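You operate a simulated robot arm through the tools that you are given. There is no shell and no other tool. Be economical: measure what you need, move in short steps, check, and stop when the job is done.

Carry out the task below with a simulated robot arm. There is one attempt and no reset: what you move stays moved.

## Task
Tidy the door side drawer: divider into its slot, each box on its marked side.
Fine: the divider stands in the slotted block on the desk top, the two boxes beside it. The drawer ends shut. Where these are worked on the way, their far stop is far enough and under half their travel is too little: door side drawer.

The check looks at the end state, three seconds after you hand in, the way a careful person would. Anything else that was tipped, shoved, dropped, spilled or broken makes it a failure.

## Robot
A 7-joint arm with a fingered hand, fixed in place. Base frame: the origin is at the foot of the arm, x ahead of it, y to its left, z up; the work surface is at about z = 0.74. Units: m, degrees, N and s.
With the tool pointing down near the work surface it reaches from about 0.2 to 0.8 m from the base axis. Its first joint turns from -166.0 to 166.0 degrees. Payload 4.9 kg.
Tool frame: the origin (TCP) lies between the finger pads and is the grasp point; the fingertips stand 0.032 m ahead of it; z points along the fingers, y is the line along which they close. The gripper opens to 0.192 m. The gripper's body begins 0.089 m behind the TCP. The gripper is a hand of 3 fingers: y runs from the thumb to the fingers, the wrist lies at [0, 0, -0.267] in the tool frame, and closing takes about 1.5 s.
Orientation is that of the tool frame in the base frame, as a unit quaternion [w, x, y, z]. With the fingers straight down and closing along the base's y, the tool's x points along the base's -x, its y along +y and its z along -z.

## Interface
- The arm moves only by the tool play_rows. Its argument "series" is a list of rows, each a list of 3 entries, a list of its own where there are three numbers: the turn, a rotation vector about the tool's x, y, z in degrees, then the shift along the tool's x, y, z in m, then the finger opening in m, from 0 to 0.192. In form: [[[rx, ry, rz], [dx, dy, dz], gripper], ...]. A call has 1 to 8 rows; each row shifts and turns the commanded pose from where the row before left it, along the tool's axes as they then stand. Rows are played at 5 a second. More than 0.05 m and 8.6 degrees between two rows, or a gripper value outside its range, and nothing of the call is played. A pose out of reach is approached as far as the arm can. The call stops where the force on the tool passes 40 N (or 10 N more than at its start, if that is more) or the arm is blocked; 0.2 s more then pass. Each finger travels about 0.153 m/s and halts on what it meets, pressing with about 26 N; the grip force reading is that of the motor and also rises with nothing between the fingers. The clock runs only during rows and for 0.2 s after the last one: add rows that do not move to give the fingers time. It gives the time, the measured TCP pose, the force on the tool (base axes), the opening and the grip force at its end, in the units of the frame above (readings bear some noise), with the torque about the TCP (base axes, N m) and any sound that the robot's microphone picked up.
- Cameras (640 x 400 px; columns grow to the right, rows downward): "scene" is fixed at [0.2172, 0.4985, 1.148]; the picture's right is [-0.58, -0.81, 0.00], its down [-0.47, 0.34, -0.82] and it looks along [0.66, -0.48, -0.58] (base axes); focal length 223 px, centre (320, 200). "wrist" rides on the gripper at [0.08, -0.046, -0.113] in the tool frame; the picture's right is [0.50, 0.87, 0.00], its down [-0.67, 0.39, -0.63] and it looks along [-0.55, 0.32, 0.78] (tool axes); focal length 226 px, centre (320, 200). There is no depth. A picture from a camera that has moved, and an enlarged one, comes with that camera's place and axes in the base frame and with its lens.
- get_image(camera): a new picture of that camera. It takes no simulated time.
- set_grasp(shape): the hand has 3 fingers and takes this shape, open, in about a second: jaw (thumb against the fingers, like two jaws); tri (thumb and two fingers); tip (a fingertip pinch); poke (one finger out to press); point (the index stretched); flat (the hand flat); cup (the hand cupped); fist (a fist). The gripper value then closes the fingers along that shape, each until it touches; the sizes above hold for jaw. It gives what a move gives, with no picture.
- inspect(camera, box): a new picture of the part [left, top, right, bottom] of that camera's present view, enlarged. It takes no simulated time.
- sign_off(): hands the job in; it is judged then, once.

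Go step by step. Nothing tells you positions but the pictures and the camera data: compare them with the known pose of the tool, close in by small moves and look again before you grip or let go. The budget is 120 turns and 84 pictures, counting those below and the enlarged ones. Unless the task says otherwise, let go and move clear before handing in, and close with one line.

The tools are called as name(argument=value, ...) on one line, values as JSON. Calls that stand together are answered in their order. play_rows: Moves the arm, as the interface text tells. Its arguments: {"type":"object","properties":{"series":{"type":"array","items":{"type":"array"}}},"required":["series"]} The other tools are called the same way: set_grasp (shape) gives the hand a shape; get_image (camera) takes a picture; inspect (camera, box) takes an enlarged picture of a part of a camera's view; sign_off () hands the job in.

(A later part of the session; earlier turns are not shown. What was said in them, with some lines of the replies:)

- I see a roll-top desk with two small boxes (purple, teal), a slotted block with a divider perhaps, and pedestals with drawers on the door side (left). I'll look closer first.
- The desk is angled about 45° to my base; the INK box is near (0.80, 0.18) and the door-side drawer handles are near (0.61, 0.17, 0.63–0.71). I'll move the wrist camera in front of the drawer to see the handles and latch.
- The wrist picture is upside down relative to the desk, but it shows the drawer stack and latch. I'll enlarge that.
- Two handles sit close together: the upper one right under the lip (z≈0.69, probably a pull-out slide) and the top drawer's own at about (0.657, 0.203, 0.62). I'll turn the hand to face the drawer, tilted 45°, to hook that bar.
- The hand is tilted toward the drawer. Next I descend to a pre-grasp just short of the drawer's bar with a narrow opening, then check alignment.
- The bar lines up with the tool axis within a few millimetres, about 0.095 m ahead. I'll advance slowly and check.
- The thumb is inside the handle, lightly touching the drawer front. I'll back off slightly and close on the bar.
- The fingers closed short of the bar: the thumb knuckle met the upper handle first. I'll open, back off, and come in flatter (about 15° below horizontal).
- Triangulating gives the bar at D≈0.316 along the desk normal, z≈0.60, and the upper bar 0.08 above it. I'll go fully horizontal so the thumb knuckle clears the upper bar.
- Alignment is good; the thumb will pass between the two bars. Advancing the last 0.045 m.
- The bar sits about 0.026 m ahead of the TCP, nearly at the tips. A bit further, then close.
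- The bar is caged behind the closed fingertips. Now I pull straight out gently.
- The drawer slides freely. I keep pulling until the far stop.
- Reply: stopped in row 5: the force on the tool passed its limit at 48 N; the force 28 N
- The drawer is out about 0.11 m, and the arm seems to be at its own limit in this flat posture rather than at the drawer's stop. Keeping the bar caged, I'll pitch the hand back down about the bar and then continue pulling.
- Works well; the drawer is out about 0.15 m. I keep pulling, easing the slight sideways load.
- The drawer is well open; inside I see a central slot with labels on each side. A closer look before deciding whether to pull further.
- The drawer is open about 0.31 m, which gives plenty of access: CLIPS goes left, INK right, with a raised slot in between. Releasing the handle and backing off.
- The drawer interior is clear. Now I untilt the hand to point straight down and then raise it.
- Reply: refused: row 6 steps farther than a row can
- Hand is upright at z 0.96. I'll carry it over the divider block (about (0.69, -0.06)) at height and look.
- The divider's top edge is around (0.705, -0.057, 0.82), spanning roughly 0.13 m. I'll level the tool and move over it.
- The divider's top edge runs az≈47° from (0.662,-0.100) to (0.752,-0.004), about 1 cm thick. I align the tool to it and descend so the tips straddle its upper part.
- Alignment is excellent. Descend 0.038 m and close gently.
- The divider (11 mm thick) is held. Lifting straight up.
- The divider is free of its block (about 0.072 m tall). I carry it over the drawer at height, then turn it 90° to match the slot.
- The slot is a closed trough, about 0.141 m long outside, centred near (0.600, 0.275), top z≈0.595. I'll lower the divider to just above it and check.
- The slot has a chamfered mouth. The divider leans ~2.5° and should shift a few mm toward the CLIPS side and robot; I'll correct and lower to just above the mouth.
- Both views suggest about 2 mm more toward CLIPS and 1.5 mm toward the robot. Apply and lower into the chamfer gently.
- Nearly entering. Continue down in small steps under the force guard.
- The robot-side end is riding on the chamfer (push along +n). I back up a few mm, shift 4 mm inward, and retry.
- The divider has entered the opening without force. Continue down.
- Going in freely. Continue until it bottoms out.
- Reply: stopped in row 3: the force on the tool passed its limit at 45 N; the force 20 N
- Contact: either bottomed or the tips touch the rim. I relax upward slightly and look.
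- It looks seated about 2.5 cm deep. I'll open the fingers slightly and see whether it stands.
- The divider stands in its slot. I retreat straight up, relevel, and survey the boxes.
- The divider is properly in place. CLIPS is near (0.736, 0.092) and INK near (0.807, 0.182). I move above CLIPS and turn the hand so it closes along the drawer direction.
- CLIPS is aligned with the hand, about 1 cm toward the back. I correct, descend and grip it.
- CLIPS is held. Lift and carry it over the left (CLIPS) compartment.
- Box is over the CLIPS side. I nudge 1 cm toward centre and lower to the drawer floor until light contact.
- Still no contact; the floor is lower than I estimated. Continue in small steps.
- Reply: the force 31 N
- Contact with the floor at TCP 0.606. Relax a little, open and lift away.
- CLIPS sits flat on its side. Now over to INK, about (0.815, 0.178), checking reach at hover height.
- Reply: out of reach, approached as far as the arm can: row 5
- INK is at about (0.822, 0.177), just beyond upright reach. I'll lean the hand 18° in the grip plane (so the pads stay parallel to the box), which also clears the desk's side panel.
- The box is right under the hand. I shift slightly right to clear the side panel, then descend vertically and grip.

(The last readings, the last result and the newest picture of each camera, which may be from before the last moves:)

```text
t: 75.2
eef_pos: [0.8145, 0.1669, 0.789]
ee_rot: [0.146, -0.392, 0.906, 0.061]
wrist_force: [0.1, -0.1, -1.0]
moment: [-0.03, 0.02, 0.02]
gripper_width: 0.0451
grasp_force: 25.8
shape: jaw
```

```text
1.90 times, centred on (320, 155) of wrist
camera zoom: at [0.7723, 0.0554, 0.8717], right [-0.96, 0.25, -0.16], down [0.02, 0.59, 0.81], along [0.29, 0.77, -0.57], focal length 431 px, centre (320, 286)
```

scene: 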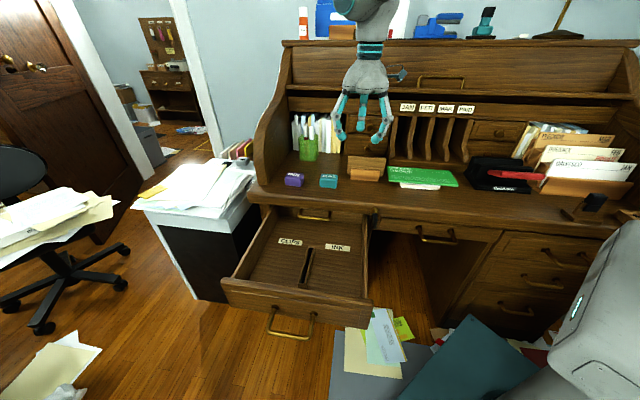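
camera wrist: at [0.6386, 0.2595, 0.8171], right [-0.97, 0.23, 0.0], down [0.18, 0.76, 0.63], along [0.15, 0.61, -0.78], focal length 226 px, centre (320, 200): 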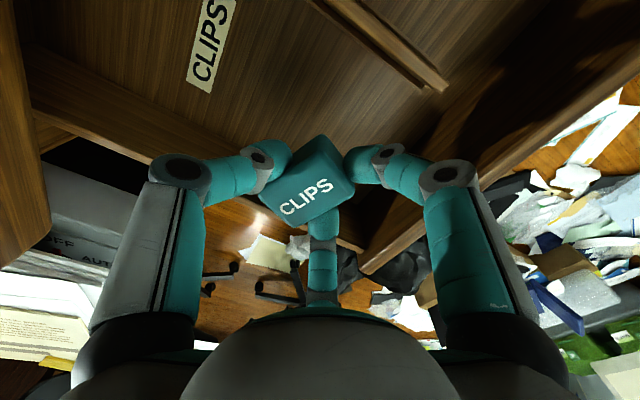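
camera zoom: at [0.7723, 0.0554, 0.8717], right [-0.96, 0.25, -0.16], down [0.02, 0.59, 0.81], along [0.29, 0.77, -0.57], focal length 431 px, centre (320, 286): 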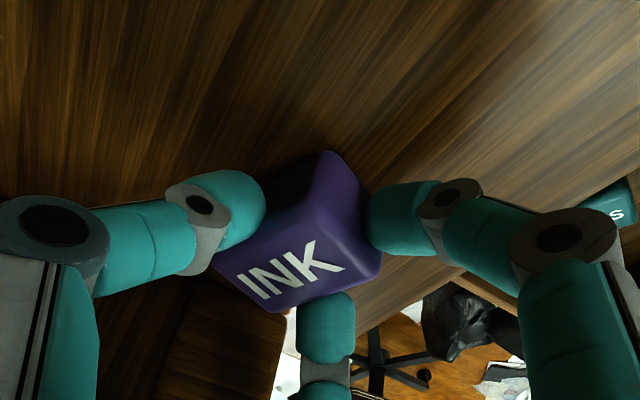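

INK is held. Lift vertically and carry it over the right (INK) compartment.

play_rows(series=[[[0, 0, 0], [-0.0093, 0, -0.0285], 0.02], [[0, 0, 0], [-0.0124, 0, -0.038], 0.02], [[0, 0, 0], [0.0239, 0.0403, -0.0078], 0.02], [[0, 0, 0], [0.0239, 0.0403, -0.0078], 0.02], [[0, 0, 0], [0.0239, 0.0403, -0.0078], 0.02], [[0, 0, 0], [0.0239, 0.0403, -0.0078], 0.02], [[0, 0, 0], [0.0239, 0.0403, -0.0078], 0.02], [[0, 0, 0], [0.0239, 0.0403, -0.0078], 0.02]])

play_rows(series=[[[0, 0, 0], [0.0124, 0, 0.038], 0.02], [[0, 0, 0], [0.0124, 0, 0.038], 0.02], [[0, 0, 0], [0.0124, 0, 0.038], 0.02], [[0, 0, 0], [0.0062, 0, 0.019], 0.02], [[0, 0, 0], [0, 0, 0], 0.02]])

inspect(camera="scene", box=[260, 170, 390, 300])

get_image(camera="wrist")

```text
t: 77.0
eef_pos: [0.5342, 0.2236, 0.8585]
ee_rot: [0.144, -0.392, 0.907, 0.06]
wrist_force: [0.9, 0.0, -0.4]
moment: [-0.04, 0.01, -0.01]
gripper_width: 0.0447
grasp_force: 26.2
shape: jaw
```

```text
t: 78.2
eef_pos: [0.535, 0.2248, 0.721]
ee_rot: [0.145, -0.391, 0.907, 0.061]
wrist_force: [0.4, -0.2, -1.0]
moment: [0.0, -0.01, 0.03]
gripper_width: 0.0446
grasp_force: 26.2
shape: jaw
```

```text
3.08 times, centred on (325, 235) of scene
camera zoom: at [0.2172, 0.4985, 1.148], right [-0.58, -0.81, 0.0], down [-0.47, 0.34, -0.82], along [0.66, -0.48, -0.58], focal length 686 px, centre (305, 92)
```

zoom: 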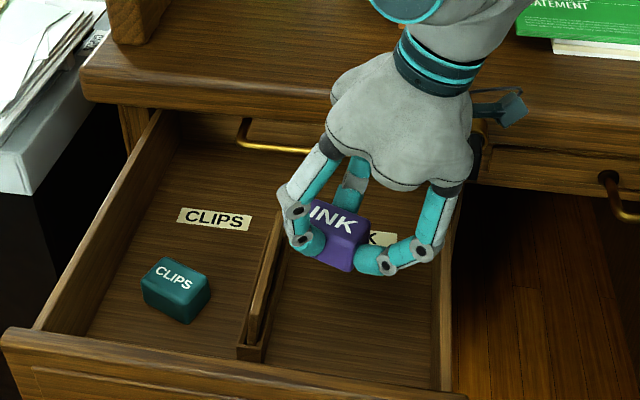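

```text
11 pictures are left
camera wrist: at [0.494, 0.1135, 0.8028], right [-0.96, 0.25, -0.16], down [0.02, 0.59, 0.81], along [0.29, 0.77, -0.57], focal length 226 px, centre (320, 200)
```

wrist: 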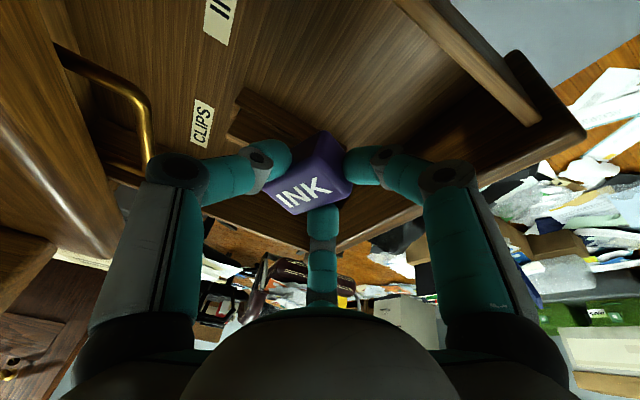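

INK is over its side, clear of divider and wall. Lower it vertically toward the floor.

play_rows(series=[[[0, 0, 0], [0.0036, 0, 0.0304], 0.02], [[0, 0, 0], [0.0093, 0, 0.0285], 0.02], [[0, 0, 0], [0.0077, 0, 0.0238], 0.02], [[0, 0, 0], [0.0031, 0, 0.0095], 0.02], [[0, 0, 0], [0, 0, 0], 0.02]])

inspect(camera="scene", box=[280, 190, 380, 290])

```text
t: 79.4
eef_pos: [0.5385, 0.2267, 0.624]
ee_rot: [0.144, -0.392, 0.907, 0.06]
wrist_force: [-0.1, 0.4, -0.7]
moment: [-0.01, -0.01, 0.01]
gripper_width: 0.0446
grasp_force: 26.8
shape: jaw
```

```text
4.00 times, centred on (330, 240) of scene
camera zoom: at [0.2172, 0.4985, 1.148], right [-0.58, -0.81, 0.0], down [-0.47, 0.34, -0.82], along [0.66, -0.48, -0.58], focal length 891 px, centre (280, 40)
```

zoom: 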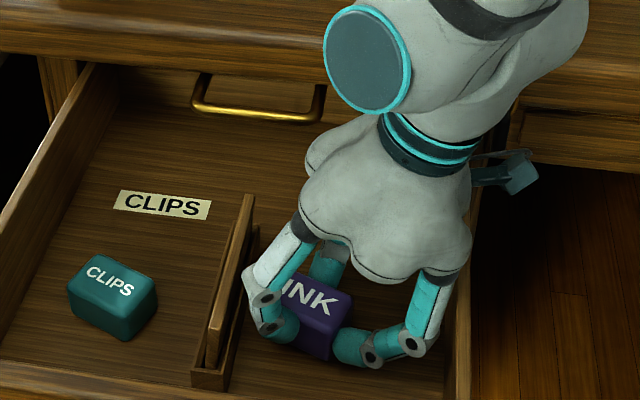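

play_rows(series=[[[0, 0, 0], [0.0012, 0, 0.0038], 0.02], [[0, 0, 0], [0.0012, 0, 0.0038], 0.02], [[0, 0, 0], [0, 0, 0], 0.02]])

```text
t: 80.2
eef_pos: [0.5389, 0.2263, 0.6166]
ee_rot: [0.144, -0.392, 0.907, 0.06]
wrist_force: [-0.7, 0.7, -1.0]
moment: [-0.03, 0.02, 0.01]
gripper_width: 0.0448
grasp_force: 26.1
shape: jaw
```

play_rows(series=[[[0, 0, 0], [0.0009, 0, 0.0029], 0.02], [[0, 0, 0], [0.0009, 0, 0.0029], 0.02], [[0, 0, 0], [0, 0, 0], 0.02]])

```text
t: 81.0
eef_pos: [0.5403, 0.2286, 0.6117]
ee_rot: [0.145, -0.392, 0.906, 0.06]
wrist_force: [-2.2, -0.8, 13.4]
moment: [-0.29, -0.16, 0.01]
gripper_width: 0.045
grasp_force: 26.4
shape: jaw
```

Floor contact at the expected height. Open and lift straight up.

play_rows(series=[[[0, 0, 0], [-0.0003, 0, -0.001], 0.03], [[0, 0, 0], [0, 0, 0], 0.05], [[0, 0, 0], [0, 0, 0], 0.065], [[0, 0, 0], [0, 0, 0], 0.065], [[0, 0, 0], [-0.0062, 0, -0.019], 0.065], [[0, 0, 0], [-0.0093, 0, -0.0285], 0.065], [[0, 0, 0], [-0.0124, 0, -0.038], 0.065], [[0, 0, 0], [-0.0124, 0, -0.038], 0.065]])

play_rows(series=[[[0, 6, 0], [-0.0124, 0, -0.038], 0.065], [[0, 6, 0], [-0.0083, 0, -0.039], 0.065], [[0, 6, 0], [-0.004, 0, -0.04], 0.065], [[0, 0, 0], [0, 0, 0], 0.065]])

inspect(camera="scene", box=[210, 170, 390, 330])

```text
t: 82.8
eef_pos: [0.5376, 0.2267, 0.742]
ee_rot: [0.142, -0.392, 0.907, 0.061]
wrist_force: [0.8, 0.4, -0.6]
moment: [0.04, -0.05, 0.0]
gripper_width: 0.0648
grasp_force: 0.0
shape: jaw
```

```text
t: 83.8
eef_pos: [0.5394, 0.2294, 0.8608]
ee_rot: [0.0, -0.396, 0.918, -0.002]
wrist_force: [-0.3, -0.5, 0.2]
moment: [0.03, -0.01, -0.03]
gripper_width: 0.065
grasp_force: 0.1
shape: jaw
```

```text
2.50 times, centred on (300, 250) of scene
camera zoom: at [0.2172, 0.4985, 1.148], right [-0.58, -0.81, 0.0], down [-0.47, 0.34, -0.82], along [0.66, -0.48, -0.58], focal length 557 px, centre (370, 75)
```

zoom: 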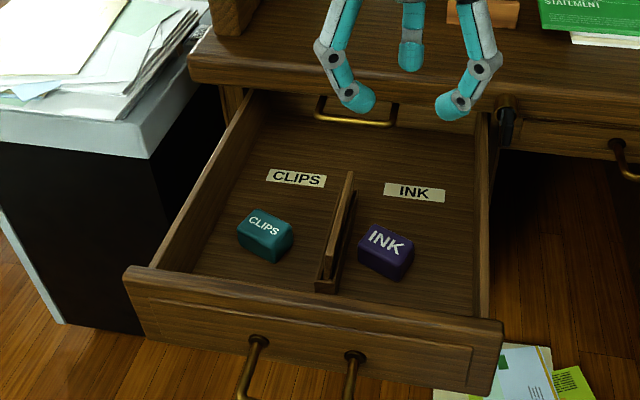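

Everything is in place: CLIPS left, INK right, divider standing. Now I close the drawer: retreat in front of it with fingers closed, tilt the hand, and push the front panel beside the handle.

play_rows(series=[[[0, 0, 0], [0.002, 0.05, 0], 0.04], [[0, 0, 0], [0.002, 0.049, 0], 0.0], [[0, 0, 0], [0.002, 0.049, 0], 0.0], [[0, 0, 0], [0.002, 0.049, 0], 0.0], [[0, 0, 0], [0.002, 0.049, 0], 0.0], [[0, 0, 0], [0.002, 0.049, 0], 0.0], [[8.3, 0, 0], [0, 0, 0], 0.0], [[8.3, 0, 0], [0, 0, 0], 0.0]])

play_rows(series=[[[8.3, 0, 0], [0, 0, 0], 0.0], [[8.3, 0, 0], [0, 0, 0], 0.0], [[8.3, 0, 0], [0, 0, 0], 0.0], [[8.3, 0, 0], [0, 0, 0], 0.0], [[0, 0, 0], [0, 0.0306, 0.0257], 0.0], [[0, 0, 0], [0, 0.0306, 0.0257], 0.0], [[0, 0, 0], [0, 0.0306, 0.0257], 0.0], [[0, 0, 0], [0, 0, 0], 0.0]])

```text
t: 85.6
eef_pos: [0.3166, 0.4237, 0.8599]
ee_rot: [0.059, -0.393, 0.908, -0.135]
wrist_force: [0.8, 0.3, 0.5]
moment: [-0.02, 0.01, 0.0]
gripper_width: 0.0
grasp_force: 26.0
shape: jaw
```

```text
t: 87.4
eef_pos: [0.3183, 0.4258, 0.7387]
ee_rot: [0.167, -0.359, 0.832, -0.389]
wrist_force: [1.1, 0.4, 0.0]
moment: [0.02, 0.01, -0.01]
gripper_width: 0.0002
grasp_force: 26.3
shape: jaw
```

play_rows(series=[[[0, 0, 0], [0, 0.0306, 0.0257], 0.0], [[0, 0, 0], [0, 0.0306, 0.0257], 0.0], [[0, 0, 0], [0, 0.0153, 0.0129], 0.0], [[0, 0, 0], [0, -0.0193, 0.023], 0.0], [[0, 0, 0], [0, -0.0193, 0.023], 0.0], [[0, 0, 0], [0, 0, 0], 0.0]])

inspect(camera="scene", box=[210, 170, 400, 340])

get_image(camera="wrist")

```text
t: 88.8
eef_pos: [0.3602, 0.3824, 0.6412]
ee_rot: [0.167, -0.359, 0.832, -0.388]
wrist_force: [-1.0, 0.5, -0.2]
moment: [0.02, -0.02, 0.04]
gripper_width: 0.0
grasp_force: 25.6
shape: jaw
```

```text
2.35 times, centred on (305, 255) of scene
camera zoom: at [0.2172, 0.4985, 1.148], right [-0.58, -0.81, 0.0], down [-0.47, 0.34, -0.82], along [0.66, -0.48, -0.58], focal length 524 px, centre (355, 71)
```

zoom: 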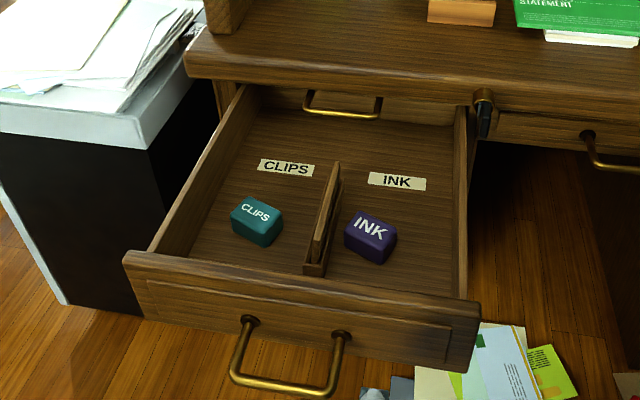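

```text
7 pictures are left
camera wrist: at [0.264, 0.3641, 0.7485], right [-0.75, 0.02, -0.66], down [-0.07, 0.99, 0.11], along [0.66, 0.13, -0.74], focal length 226 px, centre (320, 200)
```

wrist: 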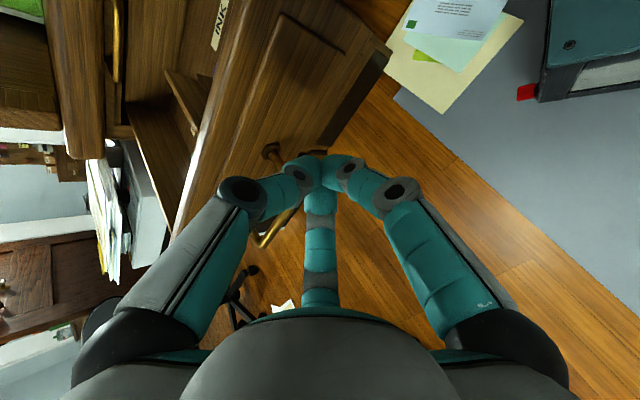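

The fingertips will meet the front right of the handle. I push forward along the drawer axis in steps.

play_rows(series=[[[0, 0, 0], [0.01, 0, 0], 0.0], [[0, 0, 0], [0, -0.0193, 0.023], 0.0], [[0, 0, 0], [0, -0.0129, 0.0153], 0.0], [[0, 0, 0], [0, -0.0129, 0.0153], 0.0], [[0, 0, 0], [0, -0.0129, 0.0153], 0.0], [[0, 0, 0], [0, -0.0129, 0.0153], 0.0], [[0, 0, 0], [0, -0.0129, 0.0153], 0.0], [[0, 0, 0], [0, -0.0129, 0.0153], 0.0]])

inspect(camera="scene", box=[210, 170, 400, 340])

```text
t: 90.6
eef_pos: [0.4618, 0.2699, 0.6407]
ee_rot: [0.167, -0.358, 0.832, -0.388]
wrist_force: [0.4, -1.1, 0.1]
moment: [-0.02, -0.03, 0.01]
gripper_width: 0.0
grasp_force: 25.9
shape: jaw
```

```text
2.35 times, centred on (305, 255) of scene
camera zoom: at [0.2172, 0.4985, 1.148], right [-0.58, -0.81, 0.0], down [-0.47, 0.34, -0.82], along [0.66, -0.48, -0.58], focal length 524 px, centre (355, 71)
```

zoom: 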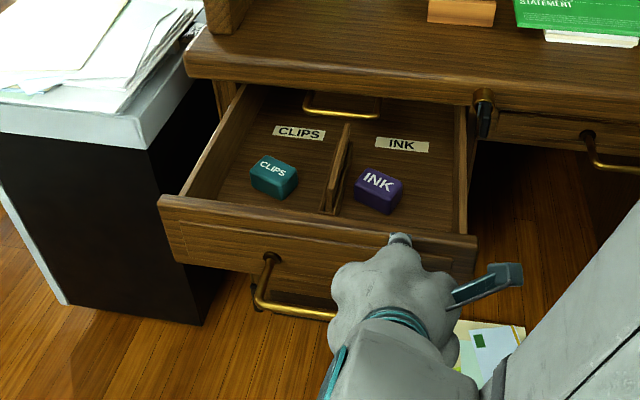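

Closing smoothly with contents undisturbed. Continue, flattening the hand a bit so it clears the desk lip.

play_rows(series=[[[3, 0, 0], [0, -0.0129, 0.0153], 0.0], [[3, 0, 0], [0, -0.0121, 0.0159], 0.0], [[3, 0, 0], [0, -0.0113, 0.0165], 0.0], [[3, 0, 0], [0, -0.0105, 0.017], 0.0], [[0, 0, 0], [0, -0.0094, 0.0177], 0.0], [[0, 0, 0], [0, -0.0094, 0.0177], 0.0], [[0, 0, 0], [0, -0.0094, 0.0177], 0.0], [[0, 0, 0], [0, 0, 0], 0.0]])

get_image(camera="scene")

```text
t: 92.4
eef_pos: [0.5636, 0.1745, 0.6424]
ee_rot: [0.204, -0.34, 0.787, -0.473]
wrist_force: [0.0, 0.1, 0.7]
moment: [-0.01, 0.03, 0.01]
gripper_width: 0.0
grasp_force: 26.2
shape: jaw
```

```text
5 pictures are left
```

scene: 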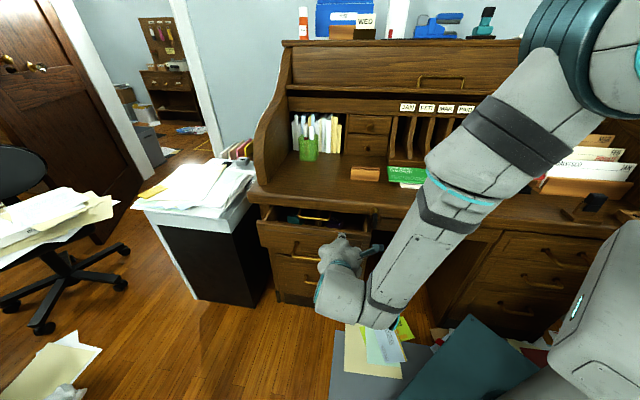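

About 8 cm remain. Continue pushing in smaller steps.

play_rows(series=[[[0, 0, 0], [0, -0.007, 0.0132], 0.0], [[0, 0, 0], [0, -0.007, 0.0132], 0.0], [[0, 0, 0], [0, -0.007, 0.0132], 0.0], [[0, 0, 0], [0, -0.007, 0.0132], 0.0], [[0, 0, 0], [0, 0, 0], 0.0]])

play_rows(series=[[[0, 0, 0], [0, -0.0047, 0.0088], 0.0], [[0, 0, 0], [0, -0.0047, 0.0088], 0.0], [[0, 0, 0], [0, -0.0047, 0.0088], 0.0], [[0, 0, 0], [0, 0, 0], 0.0]])

```text
t: 93.6
eef_pos: [0.609, 0.1339, 0.6405]
ee_rot: [0.204, -0.34, 0.787, -0.473]
wrist_force: [0.1, 1.2, 0.2]
moment: [0.03, 0.01, 0.0]
gripper_width: 0.0001
grasp_force: 26.3
shape: jaw
```

```text
t: 94.6
eef_pos: [0.6284, 0.1143, 0.6403]
ee_rot: [0.204, -0.339, 0.787, -0.473]
wrist_force: [-0.8, 0.6, 0.8]
moment: [0.0, 0.0, 0.0]
gripper_width: 0.0001
grasp_force: 25.8
shape: jaw
```

play_rows(series=[[[0, 0, 0], [0, -0.0023, 0.0044], 0.0], [[0, 0, 0], [0, -0.0023, 0.0044], 0.0], [[0, 0, 0], [0, 0, 0], 0.0]])

get_image(camera="wrist")

```text
t: 95.4
eef_pos: [0.6331, 0.1097, 0.6389]
ee_rot: [0.205, -0.345, 0.786, -0.471]
wrist_force: [-8.6, 7.1, 1.4]
moment: [-0.12, -0.06, -0.07]
gripper_width: 0.0002
grasp_force: 25.8
shape: jaw
stopped in row 3: the force on the tool passed its limit at 42 N (the readings are from after the stop); the commanded pose is now the measured one
```

```text
4 pictures are left
camera wrist: at [0.5235, 0.1042, 0.7323], right [-0.64, -0.09, -0.76], down [-0.09, 1.0, -0.05], along [0.76, 0.04, -0.65], focal length 226 px, centre (320, 200)
```

wrist: 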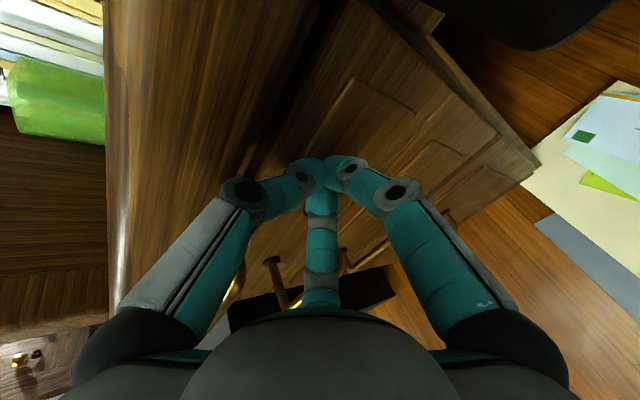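

Firm stop reached. I back away along the drawer axis and check that it is fully shut.

play_rows(series=[[[0, 0, 0], [0, 0.0188, -0.0353], 0.0], [[0, 0, 0], [0, 0.0188, -0.0353], 0.0], [[0, 0, 0], [0, 0.0188, -0.0353], 0.0], [[0, 0, 0], [0, 0.0188, -0.0353], 0.0], [[0, 0, 0], [0, 0.0188, -0.0353], 0.0], [[0, 0, 0], [0.03, 0, -0.03], 0.0], [[0, 0, 0], [0.03, 0, -0.03], 0.0], [[0, 0, 0], [0, 0, 0], 0.0]])

inspect(camera="scene", box=[240, 140, 400, 300])

```text
t: 97.2
eef_pos: [0.4095, 0.2385, 0.6673]
ee_rot: [0.204, -0.343, 0.786, -0.472]
wrist_force: [1.4, -0.2, 0.1]
moment: [0.0, 0.0, 0.02]
gripper_width: 0.0
grasp_force: 25.9
shape: jaw
```

```text
2.50 times, centred on (320, 220) of scene
camera zoom: at [0.2172, 0.4985, 1.148], right [-0.58, -0.81, 0.0], down [-0.47, 0.34, -0.82], along [0.66, -0.48, -0.58], focal length 557 px, centre (320, 150)
```

zoom: 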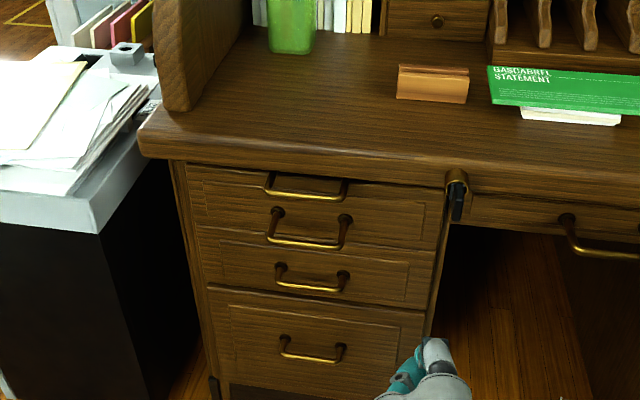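

The drawer is shut, just as at the start, the desk is undisturbed and the hand is clear. Handing in.

sign_off()

```text
The job is handed in.
```

The door side drawer is tidied and shut: the divider stands in its slot, with CLIPS on the left and INK on the right, each on its marked side. I last saw the boxes and divider while the drawer was still closing, a few centimetres from shut, and have not seen inside since.
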